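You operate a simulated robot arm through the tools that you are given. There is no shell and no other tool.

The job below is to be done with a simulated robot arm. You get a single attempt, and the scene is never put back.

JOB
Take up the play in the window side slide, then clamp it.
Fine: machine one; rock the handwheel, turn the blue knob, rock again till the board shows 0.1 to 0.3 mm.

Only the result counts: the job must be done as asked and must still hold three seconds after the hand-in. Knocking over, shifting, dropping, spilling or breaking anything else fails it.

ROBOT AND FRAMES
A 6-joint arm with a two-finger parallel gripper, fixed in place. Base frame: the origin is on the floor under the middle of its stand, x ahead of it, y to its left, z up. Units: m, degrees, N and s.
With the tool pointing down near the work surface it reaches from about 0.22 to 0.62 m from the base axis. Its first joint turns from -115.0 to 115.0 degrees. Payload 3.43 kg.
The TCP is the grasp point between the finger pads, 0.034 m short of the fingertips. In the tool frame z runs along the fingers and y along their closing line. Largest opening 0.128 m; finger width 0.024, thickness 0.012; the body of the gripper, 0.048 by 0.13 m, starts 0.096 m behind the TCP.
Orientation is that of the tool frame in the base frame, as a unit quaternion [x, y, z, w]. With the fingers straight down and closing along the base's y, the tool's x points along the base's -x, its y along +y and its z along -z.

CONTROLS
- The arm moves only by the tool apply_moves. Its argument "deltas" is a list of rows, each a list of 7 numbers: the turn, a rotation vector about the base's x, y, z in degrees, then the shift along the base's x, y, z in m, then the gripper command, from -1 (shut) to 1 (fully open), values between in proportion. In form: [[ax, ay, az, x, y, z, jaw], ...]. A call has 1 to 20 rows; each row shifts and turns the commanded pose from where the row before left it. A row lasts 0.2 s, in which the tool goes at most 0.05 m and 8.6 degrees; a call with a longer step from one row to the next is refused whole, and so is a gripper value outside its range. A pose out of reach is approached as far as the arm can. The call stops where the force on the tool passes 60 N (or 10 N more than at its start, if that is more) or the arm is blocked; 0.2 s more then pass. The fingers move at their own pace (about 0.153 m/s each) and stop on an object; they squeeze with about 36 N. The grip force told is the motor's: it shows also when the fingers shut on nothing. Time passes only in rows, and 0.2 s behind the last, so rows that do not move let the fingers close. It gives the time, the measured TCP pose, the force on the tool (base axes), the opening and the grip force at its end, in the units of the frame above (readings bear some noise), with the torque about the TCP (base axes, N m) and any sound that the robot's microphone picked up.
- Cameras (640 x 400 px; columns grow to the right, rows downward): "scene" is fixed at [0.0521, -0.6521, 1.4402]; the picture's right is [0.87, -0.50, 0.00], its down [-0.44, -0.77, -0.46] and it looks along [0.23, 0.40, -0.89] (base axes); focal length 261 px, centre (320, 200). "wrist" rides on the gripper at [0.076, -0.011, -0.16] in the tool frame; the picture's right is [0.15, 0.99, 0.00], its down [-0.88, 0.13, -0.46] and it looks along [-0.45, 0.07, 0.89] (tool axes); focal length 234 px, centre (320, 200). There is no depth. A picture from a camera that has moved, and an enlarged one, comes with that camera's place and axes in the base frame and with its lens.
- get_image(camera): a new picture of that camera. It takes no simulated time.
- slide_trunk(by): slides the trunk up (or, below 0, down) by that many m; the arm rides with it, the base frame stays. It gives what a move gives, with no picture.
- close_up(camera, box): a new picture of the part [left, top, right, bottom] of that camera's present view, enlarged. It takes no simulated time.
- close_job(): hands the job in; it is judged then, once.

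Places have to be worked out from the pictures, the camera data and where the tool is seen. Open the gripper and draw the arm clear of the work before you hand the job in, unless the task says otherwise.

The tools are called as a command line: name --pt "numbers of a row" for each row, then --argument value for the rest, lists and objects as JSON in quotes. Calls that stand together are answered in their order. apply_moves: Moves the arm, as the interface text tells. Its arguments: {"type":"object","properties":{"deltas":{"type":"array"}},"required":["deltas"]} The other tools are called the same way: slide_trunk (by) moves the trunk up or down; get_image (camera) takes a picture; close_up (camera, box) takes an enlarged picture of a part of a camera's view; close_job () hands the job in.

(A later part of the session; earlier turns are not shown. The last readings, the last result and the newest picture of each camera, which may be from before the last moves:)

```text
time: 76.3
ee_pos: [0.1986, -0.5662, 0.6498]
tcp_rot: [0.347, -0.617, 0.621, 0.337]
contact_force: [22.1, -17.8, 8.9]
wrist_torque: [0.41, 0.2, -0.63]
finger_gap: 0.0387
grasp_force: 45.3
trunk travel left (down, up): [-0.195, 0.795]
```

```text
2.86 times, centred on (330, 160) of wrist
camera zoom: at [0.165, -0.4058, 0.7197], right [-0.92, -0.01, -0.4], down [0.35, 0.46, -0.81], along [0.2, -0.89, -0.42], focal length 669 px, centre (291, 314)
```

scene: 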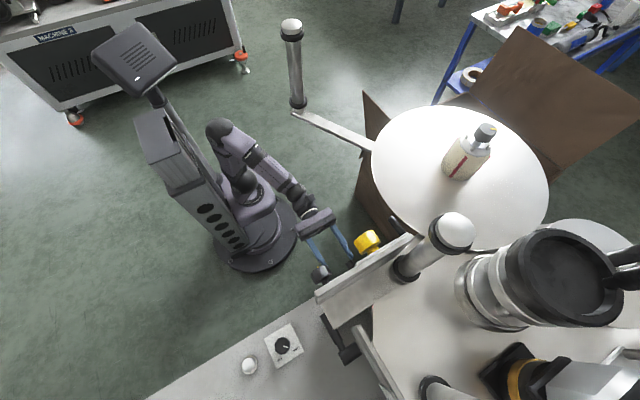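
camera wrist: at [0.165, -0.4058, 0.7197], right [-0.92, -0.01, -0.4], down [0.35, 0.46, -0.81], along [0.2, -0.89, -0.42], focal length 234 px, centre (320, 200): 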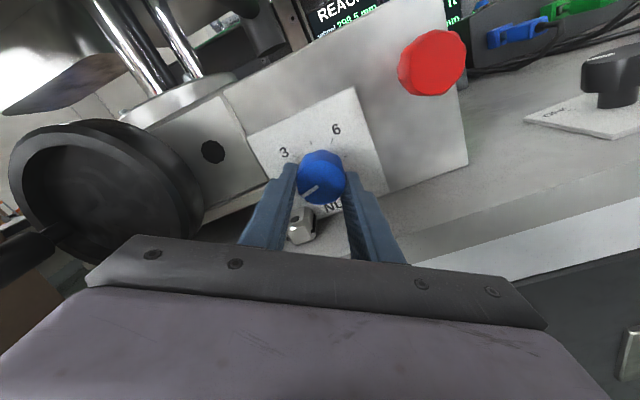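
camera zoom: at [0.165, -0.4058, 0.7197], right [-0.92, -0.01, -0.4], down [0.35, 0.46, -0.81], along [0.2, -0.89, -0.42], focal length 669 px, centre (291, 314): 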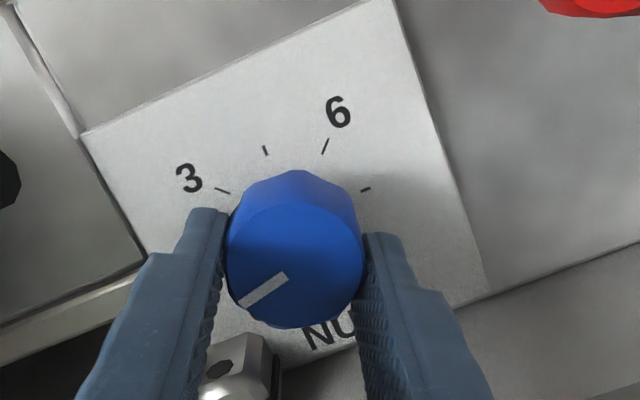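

The knob follows (now about mark 1). The knob axis seems ~6 mm above my TCP line, so I compensate the TCP path while turning another 56° to about mark 3.

apply_moves --pt "0 -8 0 0.0035 0.001 0.0021 -1" --pt "0 -8 0 0.0007 0 0.0006 -1" --pt "0 -8 0 0.0005 0 0.0007 -1" --pt "0 -8 0 0.0005 0 0.0008 -1" --pt "0 -8 0 0.0003 0 0.0008 -1" --pt "0 -8 0 0.0002 0 0.0009 -1" --pt "0 -8 0 0.0001 0 0.0009 -1"

get_image --camera "wrist"

close_up --camera "wrist" --box '[220, 90, 440, 230]'

```text
time: 77.9
ee_pos: [0.2023, -0.5658, 0.6539]
tcp_rot: [0.014, -0.705, 0.709, 0.007]
contact_force: [14.9, -31.1, 6.8]
wrist_torque: [0.69, 0.11, 0.78]
finger_gap: 0.0384
grasp_force: 45.0
trunk travel left (down, up): [-0.195, 0.795]
```

```text
taken
camera wrist: at [0.1247, -0.4056, 0.6676], right [-0.18, -0.01, -0.98], down [0.87, 0.46, -0.16], along [0.46, -0.89, -0.08], focal length 234 px, centre (320, 200)
```

wrist: 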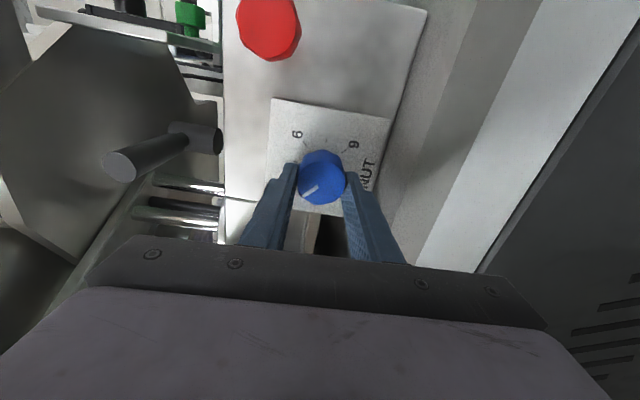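

```text
2.86 times, centred on (330, 160) of wrist
camera zoom: at [0.1247, -0.4056, 0.6676], right [-0.18, -0.01, -0.98], down [0.87, 0.46, -0.16], along [0.46, -0.89, -0.08], focal length 669 px, centre (291, 314)
```

zoom: 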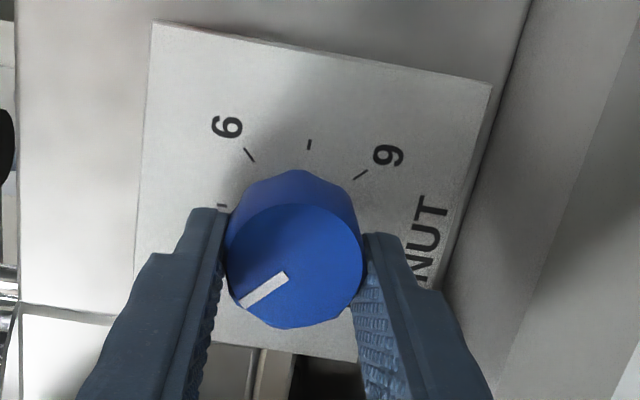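

The knob has turned by about 89°, to roughly mark 3. I release it and, keeping the fingers vertical, move over in front of the wheel handle (expected near (0.398, z 0.711)).

apply_moves --pt "0 0 0 0 0 0 -0.1" --pt "0 0 0 0 0 0 -0.1" --pt "0 0 0 0 0.02 0 -0.1" --pt "0 0 0 0 0.02 0 -0.1" --pt "0 0 0 0 0.02 0 -0.1" --pt "0 0 0 0 0.02 0 -0.1"

get_image --camera "wrist"

close_up --camera "wrist" --box '[220, 80, 440, 220]'

```text
time: 79.3
ee_pos: [0.2018, -0.4849, 0.6554]
tcp_rot: [0.013, -0.705, 0.709, 0.008]
contact_force: [0.3, 0.6, 0.2]
wrist_torque: [0.06, -0.01, -0.01]
finger_gap: 0.0574
grasp_force: 0.0
trunk travel left (down, up): [-0.195, 0.795]
```

```text
taken
camera wrist: at [0.1252, -0.3241, 0.6679], right [-0.18, -0.01, -0.98], down [0.87, 0.46, -0.16], along [0.45, -0.89, -0.08], focal length 234 px, centre (320, 200)
```

wrist: 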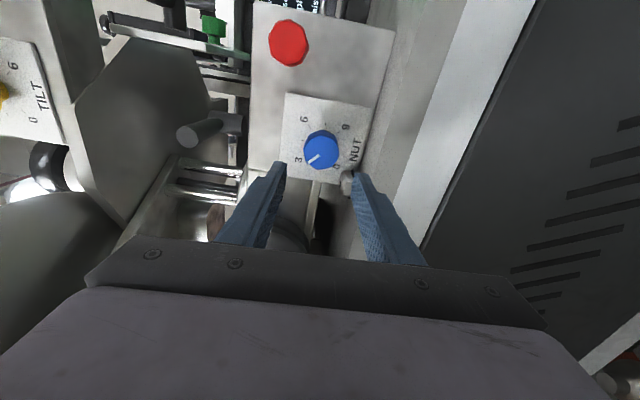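

```text
2.86 times, centred on (330, 150) of wrist
camera zoom: at [0.1252, -0.3241, 0.6679], right [-0.18, -0.01, -0.98], down [0.87, 0.46, -0.16], along [0.45, -0.89, -0.08], focal length 669 px, centre (291, 343)
```

zoom: 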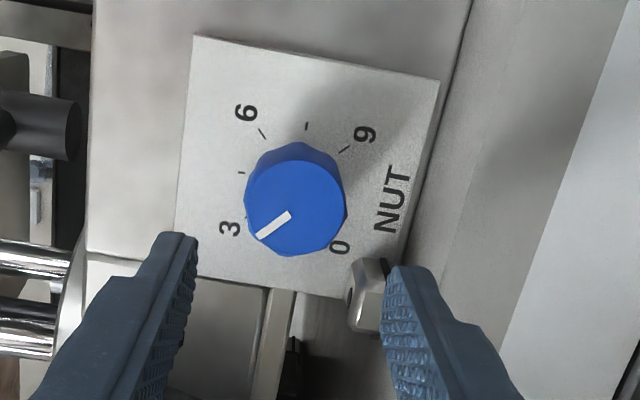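

The pointer reads about 3. Now to the handle with the fingers above/below.

apply_moves --pt "0 0 0 0.03 0.012 0.01 0" --pt "0 0 0 0.033 0.012 0.01 0" --pt "0 0 0 0.033 0.012 0.009 0" --pt "0 0 0 0.033 0.012 0.009 0" --pt "0 0 0 0.033 0.008 0.009 0" --pt "0 0 0 0.033 0.006 0.009 0"

get_image --camera "wrist"

get_image --camera "scene"

```text
time: 80.7
ee_pos: [0.3938, -0.4226, 0.7105]
tcp_rot: [0.013, -0.706, 0.708, 0.008]
contact_force: [0.4, 0.3, 0.8]
wrist_torque: [0.02, 0.01, 0.01]
finger_gap: 0.0639
grasp_force: 0.2
trunk travel left (down, up): [-0.195, 0.795]
```

```text
taken
camera wrist: at [0.3173, -0.2614, 0.724], right [-0.18, -0.01, -0.98], down [0.87, 0.46, -0.16], along [0.45, -0.89, -0.08], focal length 234 px, centre (320, 200)
```

wrist: 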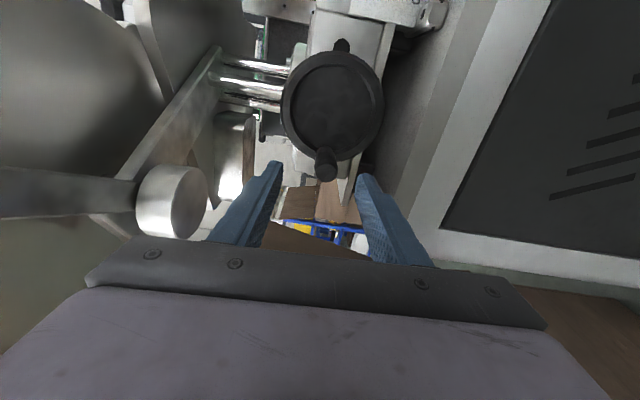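

```text
taken
```

scene: 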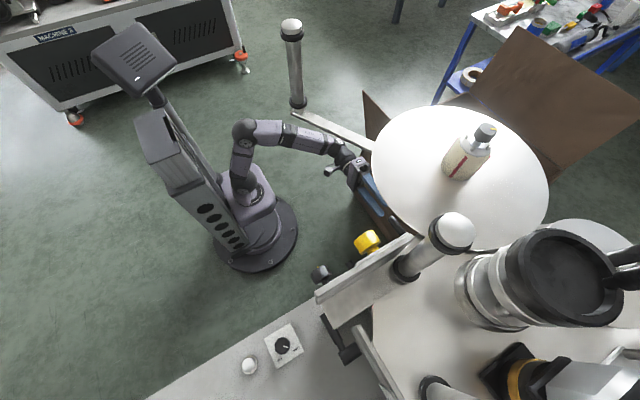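

The handle is at θ≈0° around wheel centre (0.3385, 0.706). I straddle it, narrow the gap to about 36 mm, and push it up by ~50°.

apply_moves --pt "0 0 0 -0.002 -0.024 -0.002 0" --pt "0 0 0 -0.002 -0.024 -0.002 0" --pt "0 0 0 -0.001 -0.024 -0.001 0" --pt "0 0 0 0 0 0 -0.44" --pt "0 0 0 0 0 0 -0.44"

get_image --camera "wrist"

```text
time: 81.9
ee_pos: [0.3897, -0.4932, 0.7058]
tcp_rot: [0.013, -0.705, 0.709, 0.009]
contact_force: [-0.9, -0.1, 0.0]
wrist_torque: [0.01, 0.02, 0.02]
finger_gap: 0.0359
grasp_force: 0.0
trunk travel left (down, up): [-0.195, 0.795]
```

```text
taken
camera wrist: at [0.3133, -0.3338, 0.7189], right [-0.18, -0.01, -0.98], down [0.87, 0.46, -0.16], along [0.45, -0.89, -0.08], focal length 234 px, centre (320, 200)
```

wrist: 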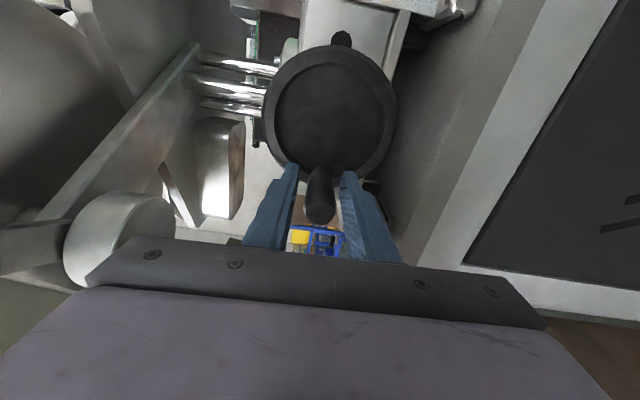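

Neatly caged. Now rock upward (clockwise).

apply_moves --pt "0 0 0 -0.0008 0 0.0095 -0.44" --pt "0 0 0 -0.0022 0 0.009 -0.44" --pt "0 -3 0 -0.0038 0 0.008 -0.44" --pt "0 -3 0 -0.005 0 0.0072 -0.44" --pt "0 -3 0 -0.006 0 0.0062 -0.44" --pt "0 0 0 0 0 0 -0.44"

get_image --camera "wrist"

```text
time: 83.3
ee_pos: [0.3747, -0.4946, 0.7442]
tcp_rot: [-0.041, -0.705, 0.706, -0.047]
contact_force: [5.7, 2.3, -12.3]
wrist_torque: [0.44, 0.07, 0.35]
finger_gap: 0.0432
grasp_force: 6.3
trunk travel left (down, up): [-0.195, 0.795]
```

```text
taken
camera wrist: at [0.2963, -0.3343, 0.7454], right [-0.02, 0.0, -1.0], down [0.89, 0.46, -0.02], along [0.46, -0.89, -0.01], focal length 234 px, centre (320, 200)
```

wrist: 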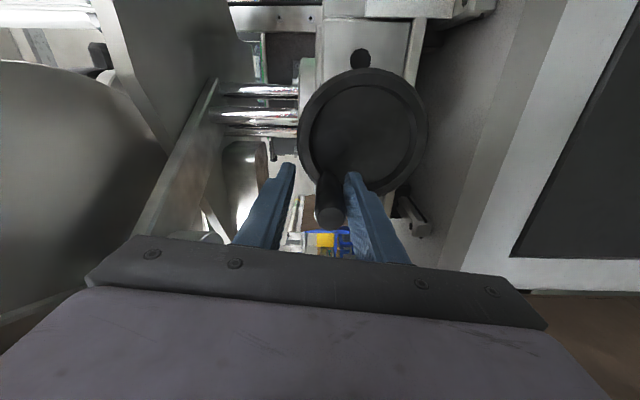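

The wheel turned about 36° clockwise. I go on about 25° more, rolling with it.

apply_moves --pt "0 -7 0 -0.0058 0 0.0066 -0.44" --pt "0 -7 0 -0.0069 0 0.0056 -0.44" --pt "0 -7 0 -0.007 0 0.004 -0.44" --pt "0 0 0 0 0 0 -0.44"

get_image --camera "wrist"

```text
time: 84.3
ee_pos: [0.3526, -0.4966, 0.7574]
tcp_rot: [0.17, 0.686, -0.686, 0.172]
contact_force: [1.8, -1.5, -23.2]
wrist_torque: [-0.37, 0.4, -0.03]
finger_gap: 0.0477
grasp_force: 10.7
trunk travel left (down, up): [-0.195, 0.795]
```

```text
taken
camera wrist: at [0.2806, -0.3355, 0.7314], right [0.34, 0.0, -0.94], down [0.84, 0.46, 0.3], along [0.43, -0.89, 0.15], focal length 234 px, centre (320, 200)
```

wrist: 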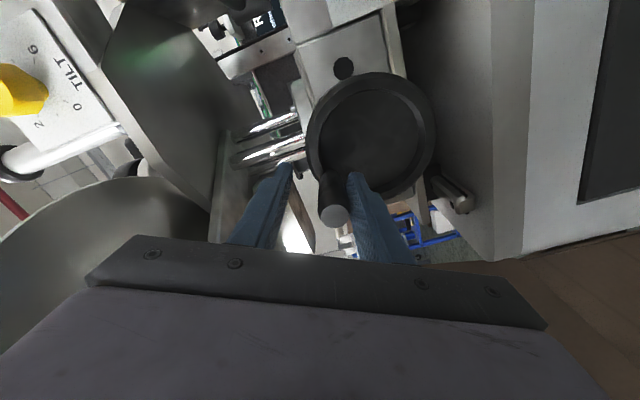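

The handle is at about 59°. Now rock back down (counter-clockwise) to about -12°.

apply_moves --pt "0 4 0 0.0184 0 -0.0127 -0.44" --pt "0 5 0 0.0062 0 -0.0062 -0.44" --pt "0 5 0 0.005 0 -0.0072 -0.44" --pt "0 5 0 0.0038 0 -0.008 -0.44" --pt "0 5 0 0.0022 0 -0.0085 -0.44" --pt "0 4 0 0.0008 0 -0.0088 -0.44" --pt "0 2 0 -0.0008 0 -0.0088 -0.44" --pt "0 0 0 -0.0008 0 -0.006 -0.44" --pt "0 0 0 0 0 0 -0.44"

get_image --camera "wrist"

```text
time: 86.3
ee_pos: [0.3892, -0.4935, 0.6963]
tcp_rot: [0.014, -0.705, 0.709, 0.008]
contact_force: [6.2, 0.8, 10.4]
wrist_torque: [0.11, 0.0, -0.05]
finger_gap: 0.0426
grasp_force: 5.5
trunk travel left (down, up): [-0.195, 0.795]
```

```text
taken
camera wrist: at [0.3114, -0.3332, 0.7091], right [-0.18, -0.01, -0.98], down [0.87, 0.46, -0.16], along [0.46, -0.89, -0.08], focal length 234 px, centre (320, 200)
```

wrist: 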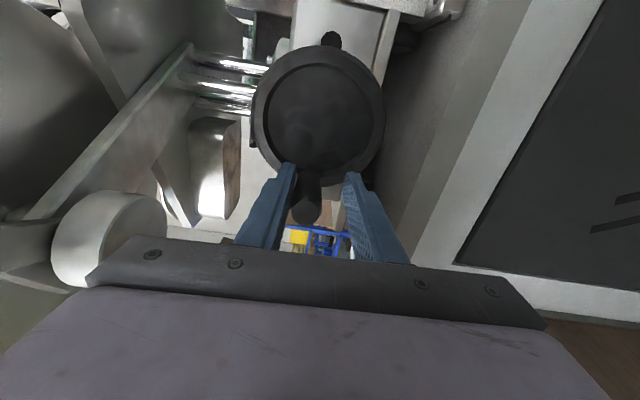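

The handle is back at about 0°, i.e. ~59° of rocking each way. I release, retreat, and roll to camera-up to read the board.

apply_moves --pt "0 0 0 0 0 0.004 0" --pt "0 0 0 0 0.024 0 0" --pt "0 0 0 -0.004 0.024 0 0" --pt "0 0 0 -0.006 0.022 0 0" --pt "0 8 0 -0.006 0 0.003 0" --pt "0 8 0 -0.006 0 0.003 0" --pt "0 8 0 -0.006 0 0.003 0" --pt "0 8 0 -0.006 0 0.003 0" --pt "0 8 0 -0.006 0 0.003 0" --pt "0 8 0 -0.006 0 0.003 0" --pt "0 8 0 -0.006 0 0.003 0" --pt "0 8 0 -0.006 0 0.003 0" --pt "0 8 0 -0.006 0 0.003 0" --pt "0 8 0 0 0 0 0" --pt "0 8 0 0 0 0 0"

get_image --camera "wrist"

close_up --camera "wrist" --box '[400, 60, 560, 180]'

```text
time: 89.5
ee_pos: [0.3231, -0.4241, 0.7273]
tcp_rot: [0.502, -0.501, 0.5, 0.497]
contact_force: [-0.8, 1.0, 0.9]
wrist_torque: [-0.02, 0.0, 0.01]
finger_gap: 0.064
grasp_force: 0.0
trunk travel left (down, up): [-0.195, 0.795]
```

```text
taken
camera wrist: at [0.334, -0.2635, 0.8043], right [-0.99, -0.01, 0.15], down [-0.13, 0.46, -0.88], along [-0.06, -0.89, -0.46], focal length 234 px, centre (320, 200)
```

wrist: 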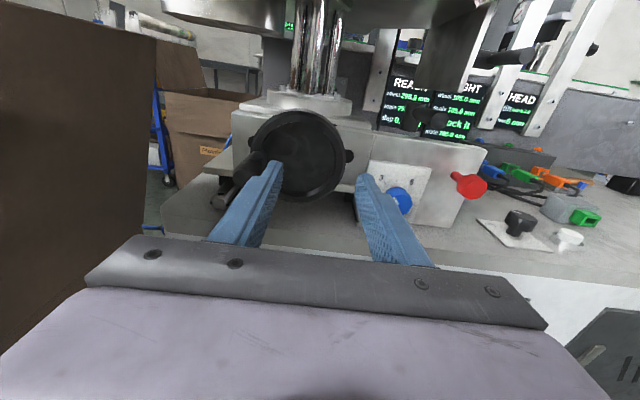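

```text
3.33 times, centred on (480, 120) of wrist
camera zoom: at [0.334, -0.2635, 0.8043], right [-0.99, -0.01, 0.15], down [-0.13, 0.46, -0.88], along [-0.06, -0.89, -0.46], focal length 781 px, centre (-213, 467)
```

zoom: 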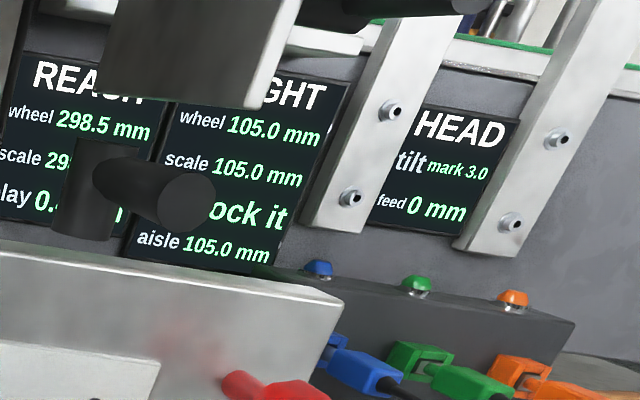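

close_up --camera "wrist" --box '[376, 72, 446, 132]'

```text
6.67 times, centred on (411, 102) of wrist
camera zoom: at [0.334, -0.2635, 0.8043], right [-0.99, -0.01, 0.15], down [-0.13, 0.46, -0.88], along [-0.06, -0.89, -0.46], focal length 1561 px, centre (-287, 853)
```

zoom: 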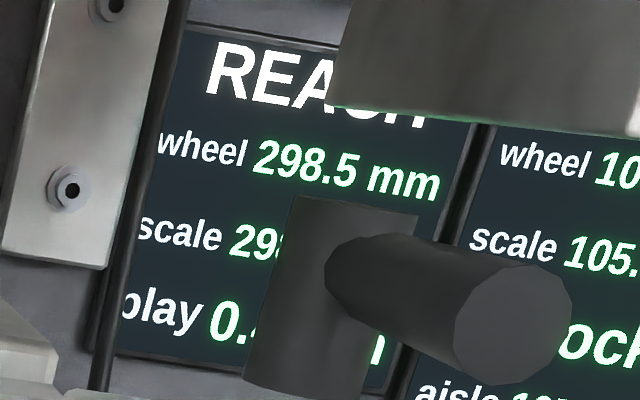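

The play digit is half hidden by the lever; I shift the camera a little to see it.

apply_moves --pt "0 0 0 -0.03 -0.01 0.015 0" --pt "0 0 0 -0.03 -0.01 0.015 0" --pt "0 0 0 -0.02 -0.01 0.015 0"

get_image --camera "wrist"

close_up --camera "wrist" --box '[330, 40, 450, 120]'

```text
time: 90.3
ee_pos: [0.2437, -0.4538, 0.7743]
tcp_rot: [0.503, -0.501, 0.501, 0.496]
contact_force: [0.5, 0.0, 0.2]
wrist_torque: [0.0, -0.03, 0.01]
finger_gap: 0.064
grasp_force: 0.0
trunk travel left (down, up): [-0.195, 0.795]
```

```text
taken
camera wrist: at [0.2542, -0.2932, 0.8504], right [-0.99, -0.01, 0.14], down [-0.13, 0.46, -0.88], along [-0.06, -0.89, -0.46], focal length 234 px, centre (320, 200)
```

wrist: 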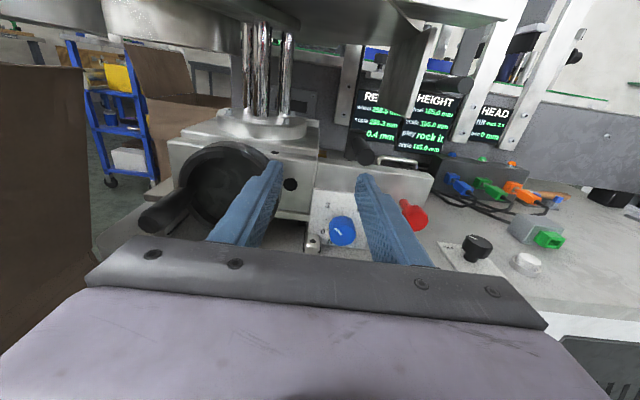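

```text
5.00 times, centred on (390, 80) of wrist
camera zoom: at [0.2542, -0.2932, 0.8504], right [-0.99, -0.01, 0.14], down [-0.13, 0.46, -0.88], along [-0.06, -0.89, -0.46], focal length 1171 px, centre (-30, 800)
```

zoom: 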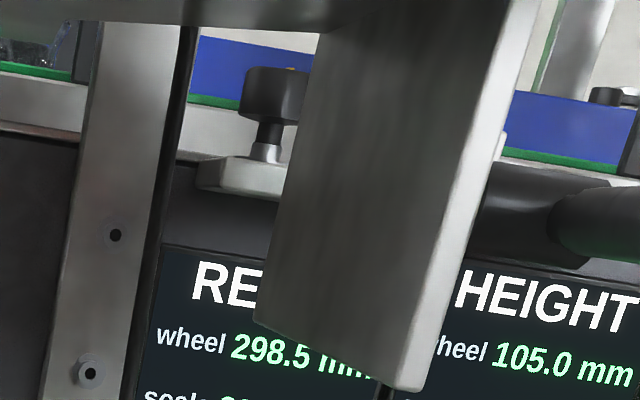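

close_up --camera "wrist" --box '[345, 85, 455, 160]'

```text
5.33 times, centred on (400, 122) of wrist
camera zoom: at [0.2542, -0.2932, 0.8504], right [-0.99, -0.01, 0.14], down [-0.13, 0.46, -0.88], along [-0.06, -0.89, -0.46], focal length 1249 px, centre (-107, 613)
```

zoom: 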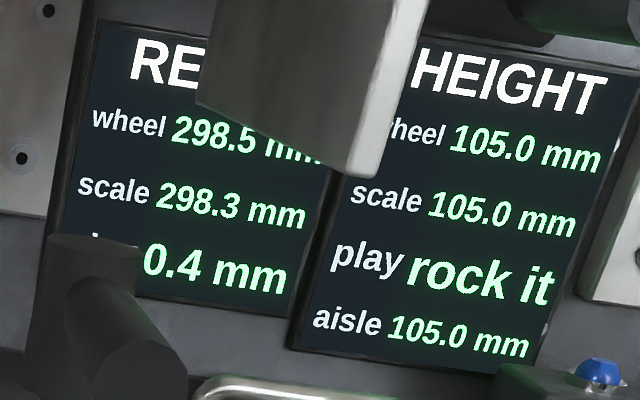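

REACH play now 0.4 mm (wheel 298.5, scale 298.3) at mark ≈3, down from 0.8 at 0 — so about 0.13 mm per mark; mark ≈4.5 should give 0.2. I go back to the blue knob.

apply_moves --pt "0 0 0 -0.016 0 -0.04 0.1" --pt "0 0 0 -0.016 0 -0.04 0.1" --pt "0 0 0 -0.0165 0 -0.04 0.1" --pt "0 0 0 0 -0.03 0 0.1" --pt "0 0 0 0 -0.03 0 0.1"

get_image --camera "wrist"

close_up --camera "wrist" --box '[220, 90, 440, 230]'

```text
time: 91.5
ee_pos: [0.1952, -0.5151, 0.6521]
tcp_rot: [0.502, -0.502, 0.501, 0.495]
contact_force: [0.6, 0.4, -0.2]
wrist_torque: [-0.01, -0.01, 0.0]
finger_gap: 0.0704
grasp_force: 0.1
trunk travel left (down, up): [-0.195, 0.795]
```

```text
taken
camera wrist: at [0.2042, -0.3541, 0.7297], right [-0.99, -0.01, 0.14], down [-0.13, 0.46, -0.88], along [-0.06, -0.89, -0.46], focal length 234 px, centre (320, 200)
```

wrist: 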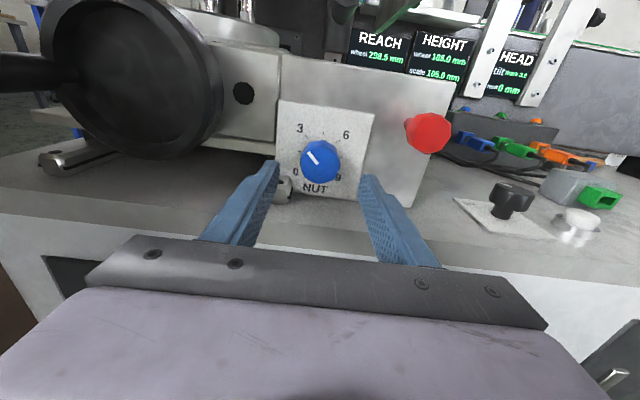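

```text
2.86 times, centred on (330, 160) of wrist
camera zoom: at [0.2042, -0.3541, 0.7297], right [-0.99, -0.01, 0.14], down [-0.13, 0.46, -0.88], along [-0.06, -0.89, -0.46], focal length 669 px, centre (291, 314)
```

zoom: 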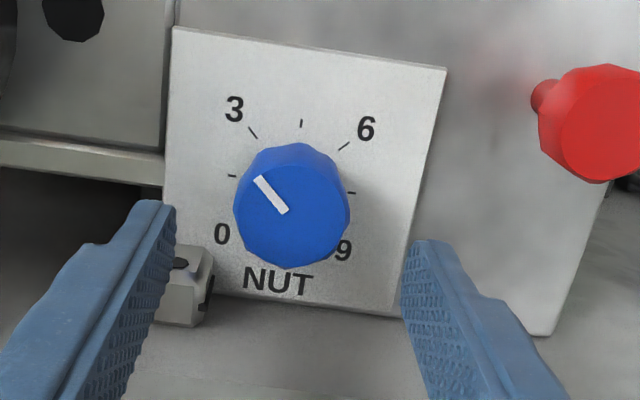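

The pointer is at 3 precisely. I advance, grip, and turn clockwise 45° to mark 4.5.

apply_moves --pt "0 0 0 0 -0.026 0.001 0.1" --pt "0 0 0 0 -0.026 0.001 0.1" --pt "0 0 0 0 0 0 -1" --pt "0 0 0 0 0 0 -1" --pt "0 0 0 0 0 0 -1" --pt "0 -7.5 0 0 0 0 -1" --pt "0 -7.5 0 0 0 0 -1" --pt "0 -7.5 0 0 0 0 -1" --pt "0 -7.5 0 0 0 0 -1" --pt "0 -7.5 0 0 0 0 -1" --pt "0 -7.5 0 0 0 0 -1" --pt "0 0 0 0 0 0 -1"

get_image --camera "wrist"

close_up --camera "wrist" --box '[220, 90, 440, 230]'

```text
time: 94.1
ee_pos: [0.1961, -0.5663, 0.6542]
tcp_rot: [0.272, -0.653, 0.655, 0.265]
contact_force: [8.7, 1.1, 0.7]
wrist_torque: [0.09, -0.02, -0.37]
finger_gap: 0.0386
grasp_force: 44.9
trunk travel left (down, up): [-0.195, 0.795]
```

```text
taken
camera wrist: at [0.1484, -0.4054, 0.7156], right [-0.8, -0.01, -0.6], down [0.53, 0.46, -0.71], along [0.28, -0.89, -0.37], focal length 234 px, centre (320, 200)
```

wrist: 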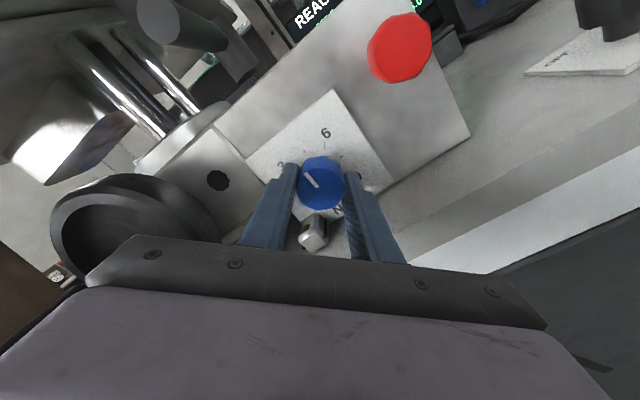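

```text
2.86 times, centred on (330, 160) of wrist
camera zoom: at [0.1484, -0.4054, 0.7156], right [-0.8, -0.01, -0.6], down [0.53, 0.46, -0.71], along [0.28, -0.89, -0.37], focal length 669 px, centre (291, 314)
```

zoom: 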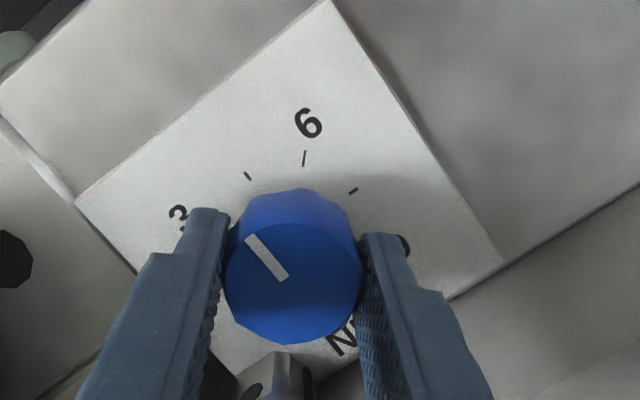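

Pointer at the 4.5 tick. I release, retreat and go to the handle again with the fingers vertical.

apply_moves --pt "0 0 0 0 0 0 -0.1" --pt "0 0 0 0 0 0 -0.1" --pt "0 0 0 0 0.02 0 -0.1" --pt "0 0 0 0 0.02 0 -0.1" --pt "0 0 0 0 0.02 0 -0.1" --pt "0 0 0 0 0.02 0 -0.1" --pt "0 -7.4 0 0.032 0.011 0.009 0" --pt "0 -7.4 0 0.033 0.011 0.009 0" --pt "0 -7.4 0 0.033 0.011 0.009 0" --pt "0 -7.4 0 0.033 0.011 0.009 0" --pt "0 -7.4 0 0.033 0.009 0.009 0" --pt "0 -7.4 0 0.029 0.007 0.008 0"

get_image --camera "wrist"

```text
time: 96.7
ee_pos: [0.3879, -0.4279, 0.707]
tcp_rot: [0.004, -0.706, 0.709, -0.001]
contact_force: [-0.3, -0.1, 0.0]
wrist_torque: [0.01, 0.01, -0.01]
finger_gap: 0.064
grasp_force: 0.0
trunk travel left (down, up): [-0.195, 0.795]
```

```text
taken
camera wrist: at [0.3111, -0.2674, 0.7185], right [-0.15, -0.01, -0.99], down [0.88, 0.46, -0.14], along [0.46, -0.89, -0.07], focal length 234 px, centre (320, 200)
```

wrist: 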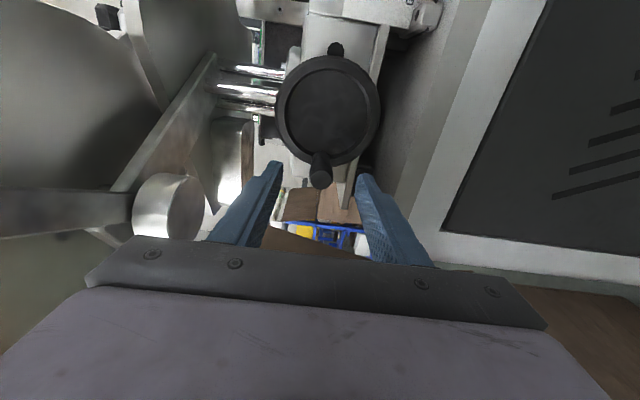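

apply_moves --pt "0 0 0 0 -0.022 0 0" --pt "0 0 0 0 -0.022 0 0" --pt "0 0 0 0.001 -0.022 0 0" --pt "0 0 0 0 0 0 -0.44" --pt "0 0 0 0 0 0 -0.44" --pt "0 0 0 -0.0008 0 0.0095 -0.44" --pt "0 0 0 -0.0022 0 0.009 -0.44" --pt "0 -3 0 -0.0038 0 0.008 -0.44" --pt "0 -3 0 -0.005 0 0.0072 -0.44" --pt "0 -3 0 -0.006 0 0.0062 -0.44" --pt "0 -3 0 -0.004 0 0.004 -0.44" --pt "0 0 0 0 0 0 -0.44"

get_image --camera "wrist"

```text
time: 99.3
ee_pos: [0.3676, -0.4938, 0.7504]
tcp_rot: [-0.068, -0.703, 0.704, -0.074]
contact_force: [5.7, -5.0, -11.9]
wrist_torque: [0.3, 0.06, 0.23]
finger_gap: 0.0431
grasp_force: 6.3
trunk travel left (down, up): [-0.195, 0.795]
```

```text
taken
camera wrist: at [0.2895, -0.3324, 0.7449], right [0.06, 0.0, -1.0], down [0.89, 0.46, 0.05], along [0.46, -0.89, 0.03], focal length 234 px, centre (320, 200)
```

wrist: 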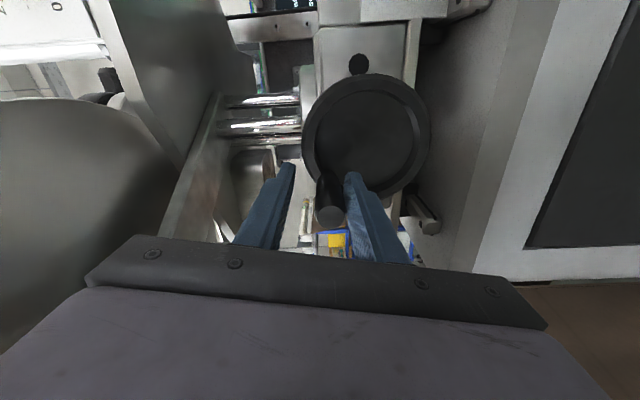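

Handle at ≈44° (wheel ≈297.8). Now back counter-clockwise to ≈24°, which should reverse the play and leave the scale near 298.0.

apply_moves --pt "0 3 0 0.0096 0 -0.0159 -0.44" --pt "0 3 0 0.005 0 -0.0072 -0.44" --pt "0 3 0 0.0024 0 -0.0048 -0.44" --pt "0 0 0 0 0 0 -0.44" --pt "0 0 0 0 0 0 -0.44"

get_image --camera "wrist"

```text
time: 100.5
ee_pos: [0.3837, -0.4923, 0.7251]
tcp_rot: [-0.013, -0.704, 0.71, -0.019]
contact_force: [5.2, -0.9, 14.5]
wrist_torque: [0.18, 0.06, -0.14]
finger_gap: 0.0436
grasp_force: 6.7
trunk travel left (down, up): [-0.195, 0.795]
```

```text
taken
camera wrist: at [0.3062, -0.3312, 0.7318], right [-0.1, -0.01, -0.99], down [0.88, 0.46, -0.09], along [0.46, -0.89, -0.04], focal length 234 px, centre (320, 200)
```

wrist: 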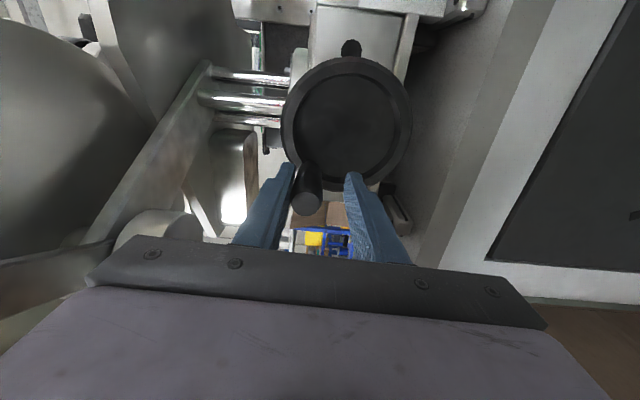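

Handle at ≈33° so far; I push about 10° further.

apply_moves --pt "0 2 0 0.002 0 -0.006 -0.44" --pt "0 1 0 0.001 0 -0.005 -0.44" --pt "0 0 0 0 0 0 -0.44"

get_image --camera "wrist"

```text
time: 101.3
ee_pos: [0.3874, -0.4905, 0.7165]
tcp_rot: [0.005, -0.702, 0.712, -0.002]
contact_force: [10.7, 0.8, 22.7]
wrist_torque: [0.23, 0.13, -0.11]
finger_gap: 0.0486
grasp_force: 11.1
trunk travel left (down, up): [-0.195, 0.795]
```

```text
taken
camera wrist: at [0.3103, -0.3311, 0.7263], right [-0.15, -0.02, -0.99], down [0.88, 0.46, -0.14], along [0.46, -0.89, -0.06], focal length 234 px, centre (320, 200)
```

wrist: 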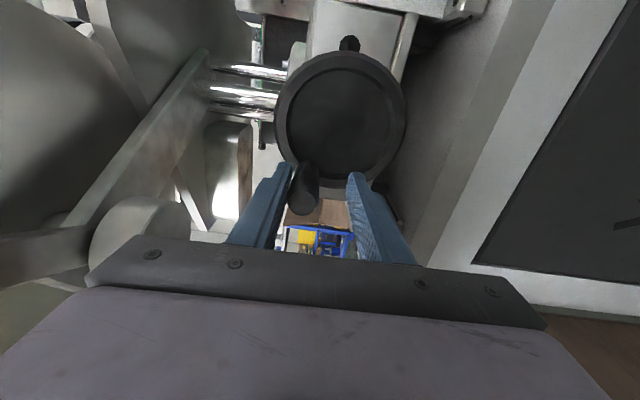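

Handle at ≈25°, with the slide now engaged (force 23 N). I release, retreat and roll to the reading pose.

apply_moves --pt "0 0 0 0 0 0.004 0" --pt "0 0 0 0 0.024 0 0" --pt "0 0 0 -0.003 0.024 0 0" --pt "0 0 0 -0.004 0.022 0 0" --pt "0 8.1 0 -0.012 -0.003 0.005 0" --pt "0 8.1 0 -0.012 -0.003 0.005 0" --pt "0 8.1 0 -0.012 -0.003 0.005 0" --pt "0 8.1 0 -0.012 -0.003 0.005 0" --pt "0 8.1 0 -0.012 -0.003 0.005 0" --pt "0 8.1 0 -0.012 -0.003 0.005 0" --pt "0 8.1 0 -0.012 -0.003 0.005 0" --pt "0 8.1 0 -0.012 -0.003 0.005 0" --pt "0 8.1 0 -0.012 -0.003 0.005 0" --pt "0 8.1 0 -0.012 -0.003 0.005 0" --pt "0 8.1 0 -0.012 -0.003 0.005 0"

get_image --camera "wrist"

close_up --camera "wrist" --box '[345, 85, 455, 160]'

```text
time: 104.5
ee_pos: [0.2472, -0.4551, 0.7693]
tcp_rot: [-0.501, 0.502, -0.501, -0.495]
contact_force: [-0.4, -0.3, -0.3]
wrist_torque: [-0.01, -0.02, -0.02]
finger_gap: 0.0639
grasp_force: 0.1
trunk travel left (down, up): [-0.195, 0.795]
```

```text
taken
camera wrist: at [0.2569, -0.2942, 0.8475], right [-0.99, -0.01, 0.14], down [-0.13, 0.46, -0.88], along [-0.06, -0.89, -0.46], focal length 234 px, centre (320, 200)
```

wrist: 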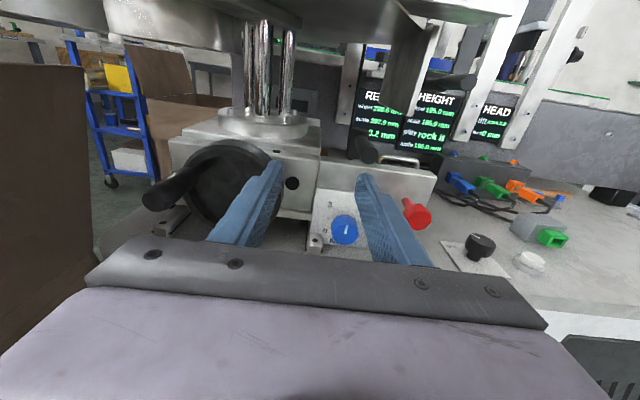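

```text
5.33 times, centred on (400, 122) of wrist
camera zoom: at [0.2569, -0.2942, 0.8475], right [-0.99, -0.01, 0.14], down [-0.13, 0.46, -0.88], along [-0.06, -0.89, -0.46], focal length 1249 px, centre (-107, 613)
```

zoom: 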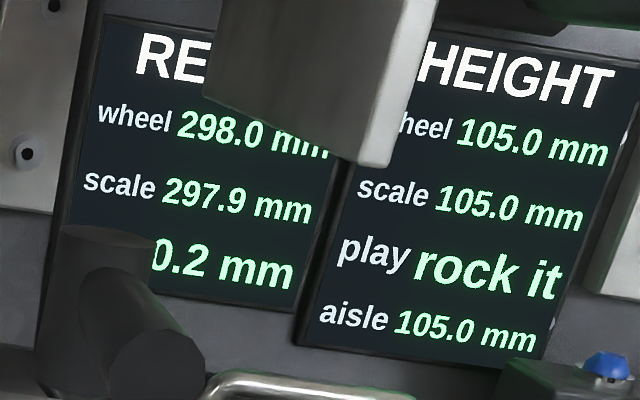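

REACH play now reads 0.2 mm (wheel 298.0, scale 297.9) — inside 0.1–0.3. Next is clamping: I inspect the black lever and the red knob closely for markings.

close_up --camera "wrist" --box '[300, 120, 440, 240]'

close_up --camera "wrist" --box '[340, 120, 400, 170]'

```text
3.33 times, centred on (370, 180) of wrist
camera zoom: at [0.2569, -0.2942, 0.8475], right [-0.99, -0.01, 0.14], down [-0.13, 0.46, -0.88], along [-0.06, -0.89, -0.46], focal length 781 px, centre (153, 267)
```

zoom: 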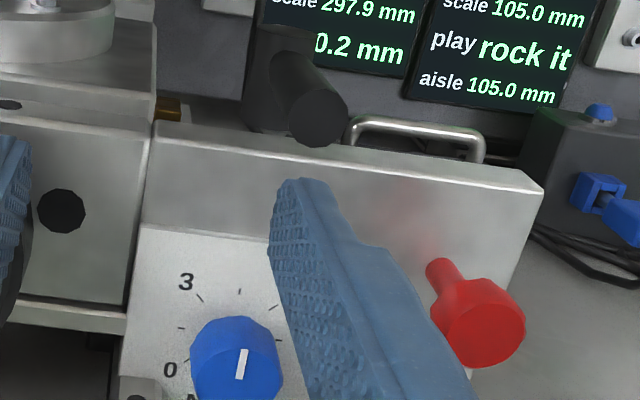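

```text
8.00 times, centred on (370, 145) of wrist
camera zoom: at [0.2569, -0.2942, 0.8475], right [-0.99, -0.01, 0.14], down [-0.13, 0.46, -0.88], along [-0.06, -0.89, -0.46], focal length 1873 px, centre (-80, 640)
```

zoom: 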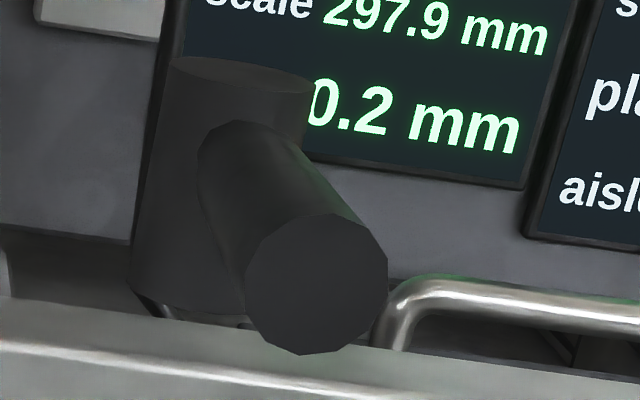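

The lever (vertical hub at about (0.197,-0.633), handle along +y to (0.195,-0.543), z≈0.78) is the typical clamp lever; the slide carriage blocks a swing to +x, so it likely swings to -x. I straddle the handle loosely with the fingers and test gently.

apply_moves --pt "0 0 0 -0.026 -0.01 0.006 -0.1" --pt "0 0 0 -0.026 -0.01 0.005 -0.1" --pt "0 0 0 0 -0.024 0 -0.1" --pt "0 0 0 0 -0.024 0 -0.1"

get_image --camera "wrist"

close_up --camera "wrist" --box '[220, 90, 440, 230]'

```text
time: 105.5
ee_pos: [0.1964, -0.5225, 0.7818]
tcp_rot: [-0.501, 0.503, -0.502, -0.494]
contact_force: [0.1, -0.4, 0.9]
wrist_torque: [0.02, 0.0, 0.02]
finger_gap: 0.0576
grasp_force: 0.1
trunk travel left (down, up): [-0.195, 0.795]
```

```text
taken
camera wrist: at [0.206, -0.3628, 0.859], right [-0.99, -0.01, 0.14], down [-0.12, 0.46, -0.88], along [-0.06, -0.89, -0.46], focal length 234 px, centre (320, 200)
```

wrist: 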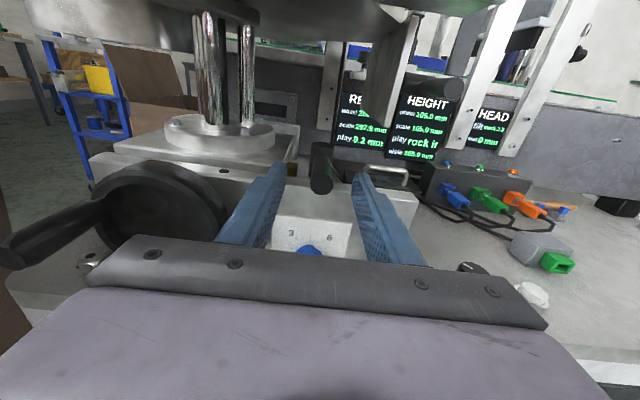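

```text
2.86 times, centred on (330, 160) of wrist
camera zoom: at [0.206, -0.3628, 0.859], right [-0.99, -0.01, 0.14], down [-0.12, 0.46, -0.88], along [-0.06, -0.89, -0.46], focal length 669 px, centre (291, 314)
```

zoom: 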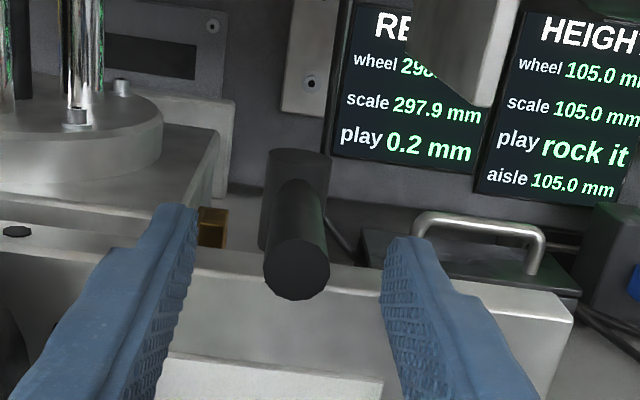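

I can read the board from here too. I advance onto the handle, narrow the gap, and swing it gently toward -x (counter-clockwise from above), watching the force.

apply_moves --pt "0 0 0 0 -0.0125 -0.001 -0.1" --pt "0 0 0 0 -0.0125 0 -0.1" --pt "0 0 0 -0.001 0 0 -0.5" --pt "0 0 0 0 0 0 -0.5" --pt "0 0 6 -0.0089 -0.0005 0 -0.5" --pt "0 0 6 -0.0088 -0.0014 0 -0.5" --pt "0 0 0 0 0 0 -0.5"

get_image --camera "wrist"

close_up --camera "wrist" --box '[220, 90, 440, 230]'

```text
time: 107.1
ee_pos: [0.1905, -0.5456, 0.7838]
tcp_rot: [0.55, -0.451, 0.548, 0.44]
contact_force: [-0.9, -0.1, 0.6]
wrist_torque: [0.03, 0.04, 0.0]
finger_gap: 0.0318
grasp_force: 0.0
out of reach, approached as far as the arm can: row 6
trunk travel left (down, up): [-0.195, 0.795]
```

```text
taken
camera wrist: at [0.1689, -0.3878, 0.8624], right [-0.97, -0.2, 0.14], down [-0.21, 0.43, -0.88], along [0.12, -0.88, -0.46], focal length 234 px, centre (320, 200)
```

wrist: 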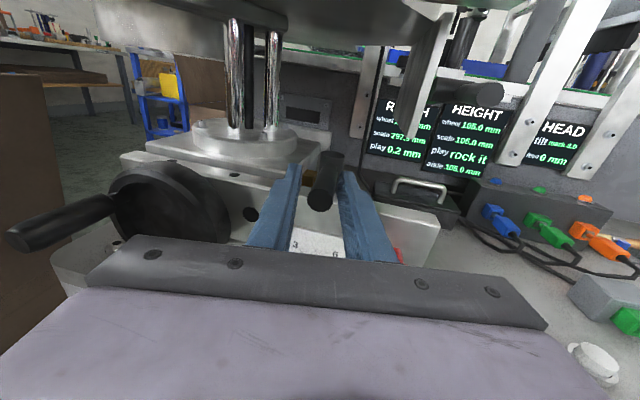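

```text
2.86 times, centred on (330, 160) of wrist
camera zoom: at [0.1689, -0.3878, 0.8624], right [-0.97, -0.2, 0.14], down [-0.21, 0.43, -0.88], along [0.12, -0.88, -0.46], focal length 669 px, centre (291, 314)
```

zoom: 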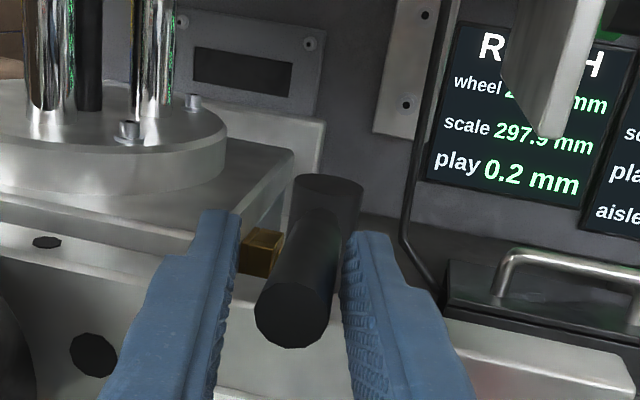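

No contact yet; the positive yaw ran into a reach (wrist alignment) limit. I turn the yaw back to 0 and push the handle toward -x by translation only.

apply_moves --pt "0 0 -6 0.002 0 -0.002 -0.5" --pt "0 0 -6 0.002 0 -0.001 -0.5" --pt "0 0 0 -0.006 -0.002 0 -0.5" --pt "0 0 0 -0.006 0 0 -0.5" --pt "0 0 0 -0.006 0 0 -0.5" --pt "0 0 0 -0.004 0 0 -0.5" --pt "0 0 0 0 0 0 -0.5"

get_image --camera "wrist"

close_up --camera "wrist" --box '[220, 90, 440, 230]'

```text
time: 108.7
ee_pos: [0.173, -0.5497, 0.7823]
tcp_rot: [-0.501, 0.502, -0.501, -0.496]
contact_force: [4.6, 1.0, 1.6]
wrist_torque: [-0.01, 0.0, 0.21]
finger_gap: 0.0352
grasp_force: 2.9
trunk travel left (down, up): [-0.195, 0.795]
```

```text
taken
camera wrist: at [0.1828, -0.3885, 0.8592], right [-0.99, -0.01, 0.14], down [-0.13, 0.46, -0.88], along [-0.06, -0.89, -0.46], focal length 234 px, centre (320, 200)
```

wrist: 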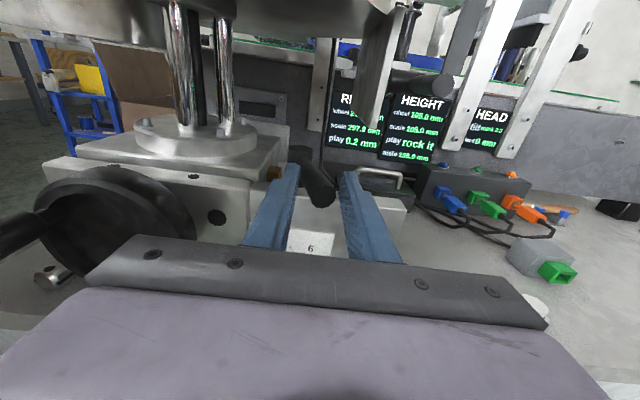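

```text
2.86 times, centred on (330, 160) of wrist
camera zoom: at [0.1828, -0.3885, 0.8592], right [-0.99, -0.01, 0.14], down [-0.13, 0.46, -0.88], along [-0.06, -0.89, -0.46], focal length 669 px, centre (291, 314)
```

zoom: 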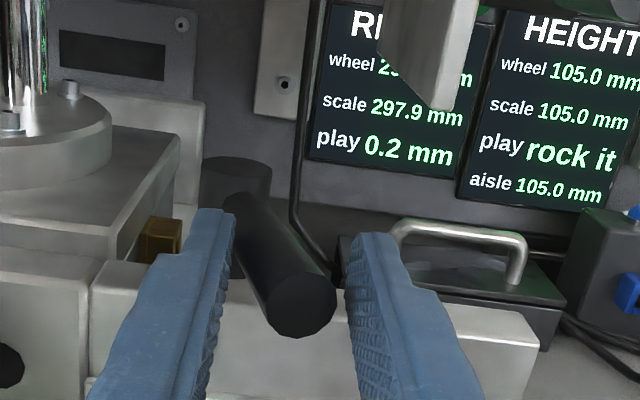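

The lever swings toward -x with only ~5 N. I continue along its arc.

apply_moves --pt "0 0 0 -0.008 -0.002 0 -0.5" --pt "0 0 0 -0.008 -0.003 0 -0.5" --pt "0 0 0 -0.008 -0.003 0 -0.5" --pt "0 0 0 -0.007 -0.004 0 -0.5" --pt "0 0 0 0 0 0 -0.5"

get_image --camera "wrist"

close_up --camera "wrist" --box '[200, 80, 440, 230]'

```text
time: 109.9
ee_pos: [0.1389, -0.5604, 0.7824]
tcp_rot: [-0.498, 0.505, -0.501, -0.497]
contact_force: [-5.3, 9.8, -1.7]
wrist_torque: [0.12, 0.32, 0.32]
finger_gap: 0.0479
grasp_force: 13.0
trunk travel left (down, up): [-0.195, 0.795]
```

```text
taken
camera wrist: at [0.1494, -0.4004, 0.8596], right [-0.99, 0.0, 0.14], down [-0.12, 0.46, -0.88], along [-0.06, -0.89, -0.46], focal length 234 px, centre (320, 200)
```

wrist: 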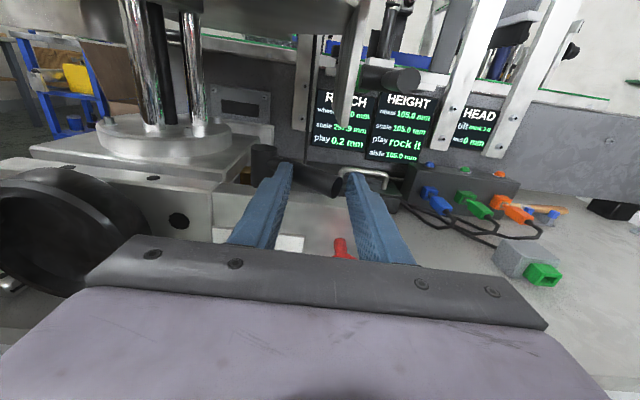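

```text
2.67 times, centred on (320, 155) of wrist
camera zoom: at [0.1494, -0.4004, 0.8596], right [-0.99, 0.0, 0.14], down [-0.12, 0.46, -0.88], along [-0.06, -0.89, -0.46], focal length 624 px, centre (320, 320)
```

zoom: 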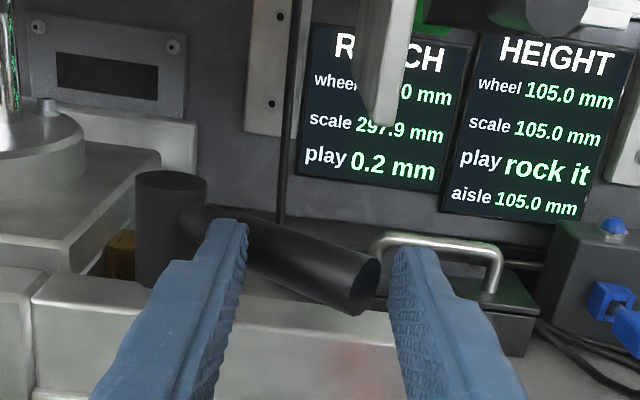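

The lever has swung to ≈53° with the handle now wedged between both fingers; the board is unchanged. To push it further I back out, close the fingers, and push its end with the fingertips in -y.

apply_moves --pt "0 0 0 0 0 0 0.1" --pt "0 0 0 0 0.02 0 0.1" --pt "0 0 0 0 0.02 0 0.1" --pt "0 0 0 -0.005 0.01 0 -1" --pt "0 0 0 -0.003 0 0 -1" --pt "0 0 0 0 0 0 -1" --pt "0 0 0 0 0 0 -1"

get_image --camera "wrist"

close_up --camera "wrist" --box '[200, 80, 440, 230]'

```text
time: 111.5
ee_pos: [0.1338, -0.5119, 0.7824]
tcp_rot: [-0.5, 0.504, -0.501, -0.495]
contact_force: [-0.1, 0.2, 0.6]
wrist_torque: [-0.03, 0.03, -0.05]
finger_gap: 0.0
grasp_force: 33.3
trunk travel left (down, up): [-0.195, 0.795]
```

```text
taken
camera wrist: at [0.1432, -0.3509, 0.86], right [-0.99, -0.01, 0.14], down [-0.12, 0.46, -0.88], along [-0.06, -0.89, -0.46], focal length 234 px, centre (320, 200)
```

wrist: 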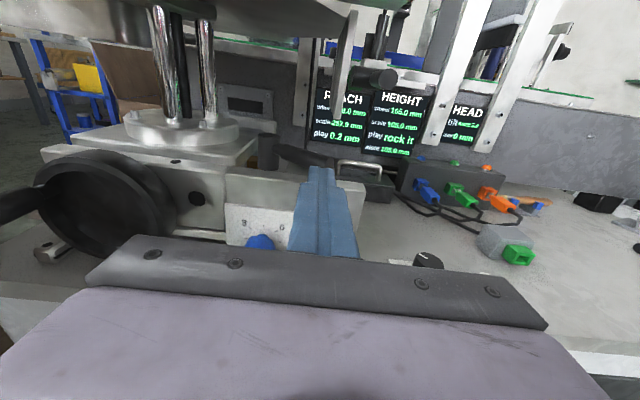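

```text
2.67 times, centred on (320, 155) of wrist
camera zoom: at [0.1432, -0.3509, 0.86], right [-0.99, -0.01, 0.14], down [-0.12, 0.46, -0.88], along [-0.06, -0.89, -0.46], focal length 624 px, centre (320, 320)
```

zoom: 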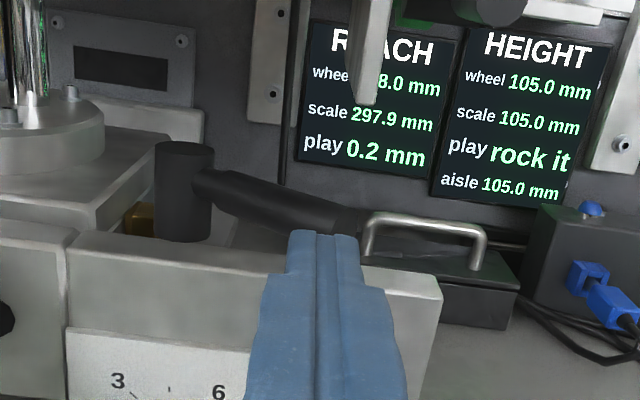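

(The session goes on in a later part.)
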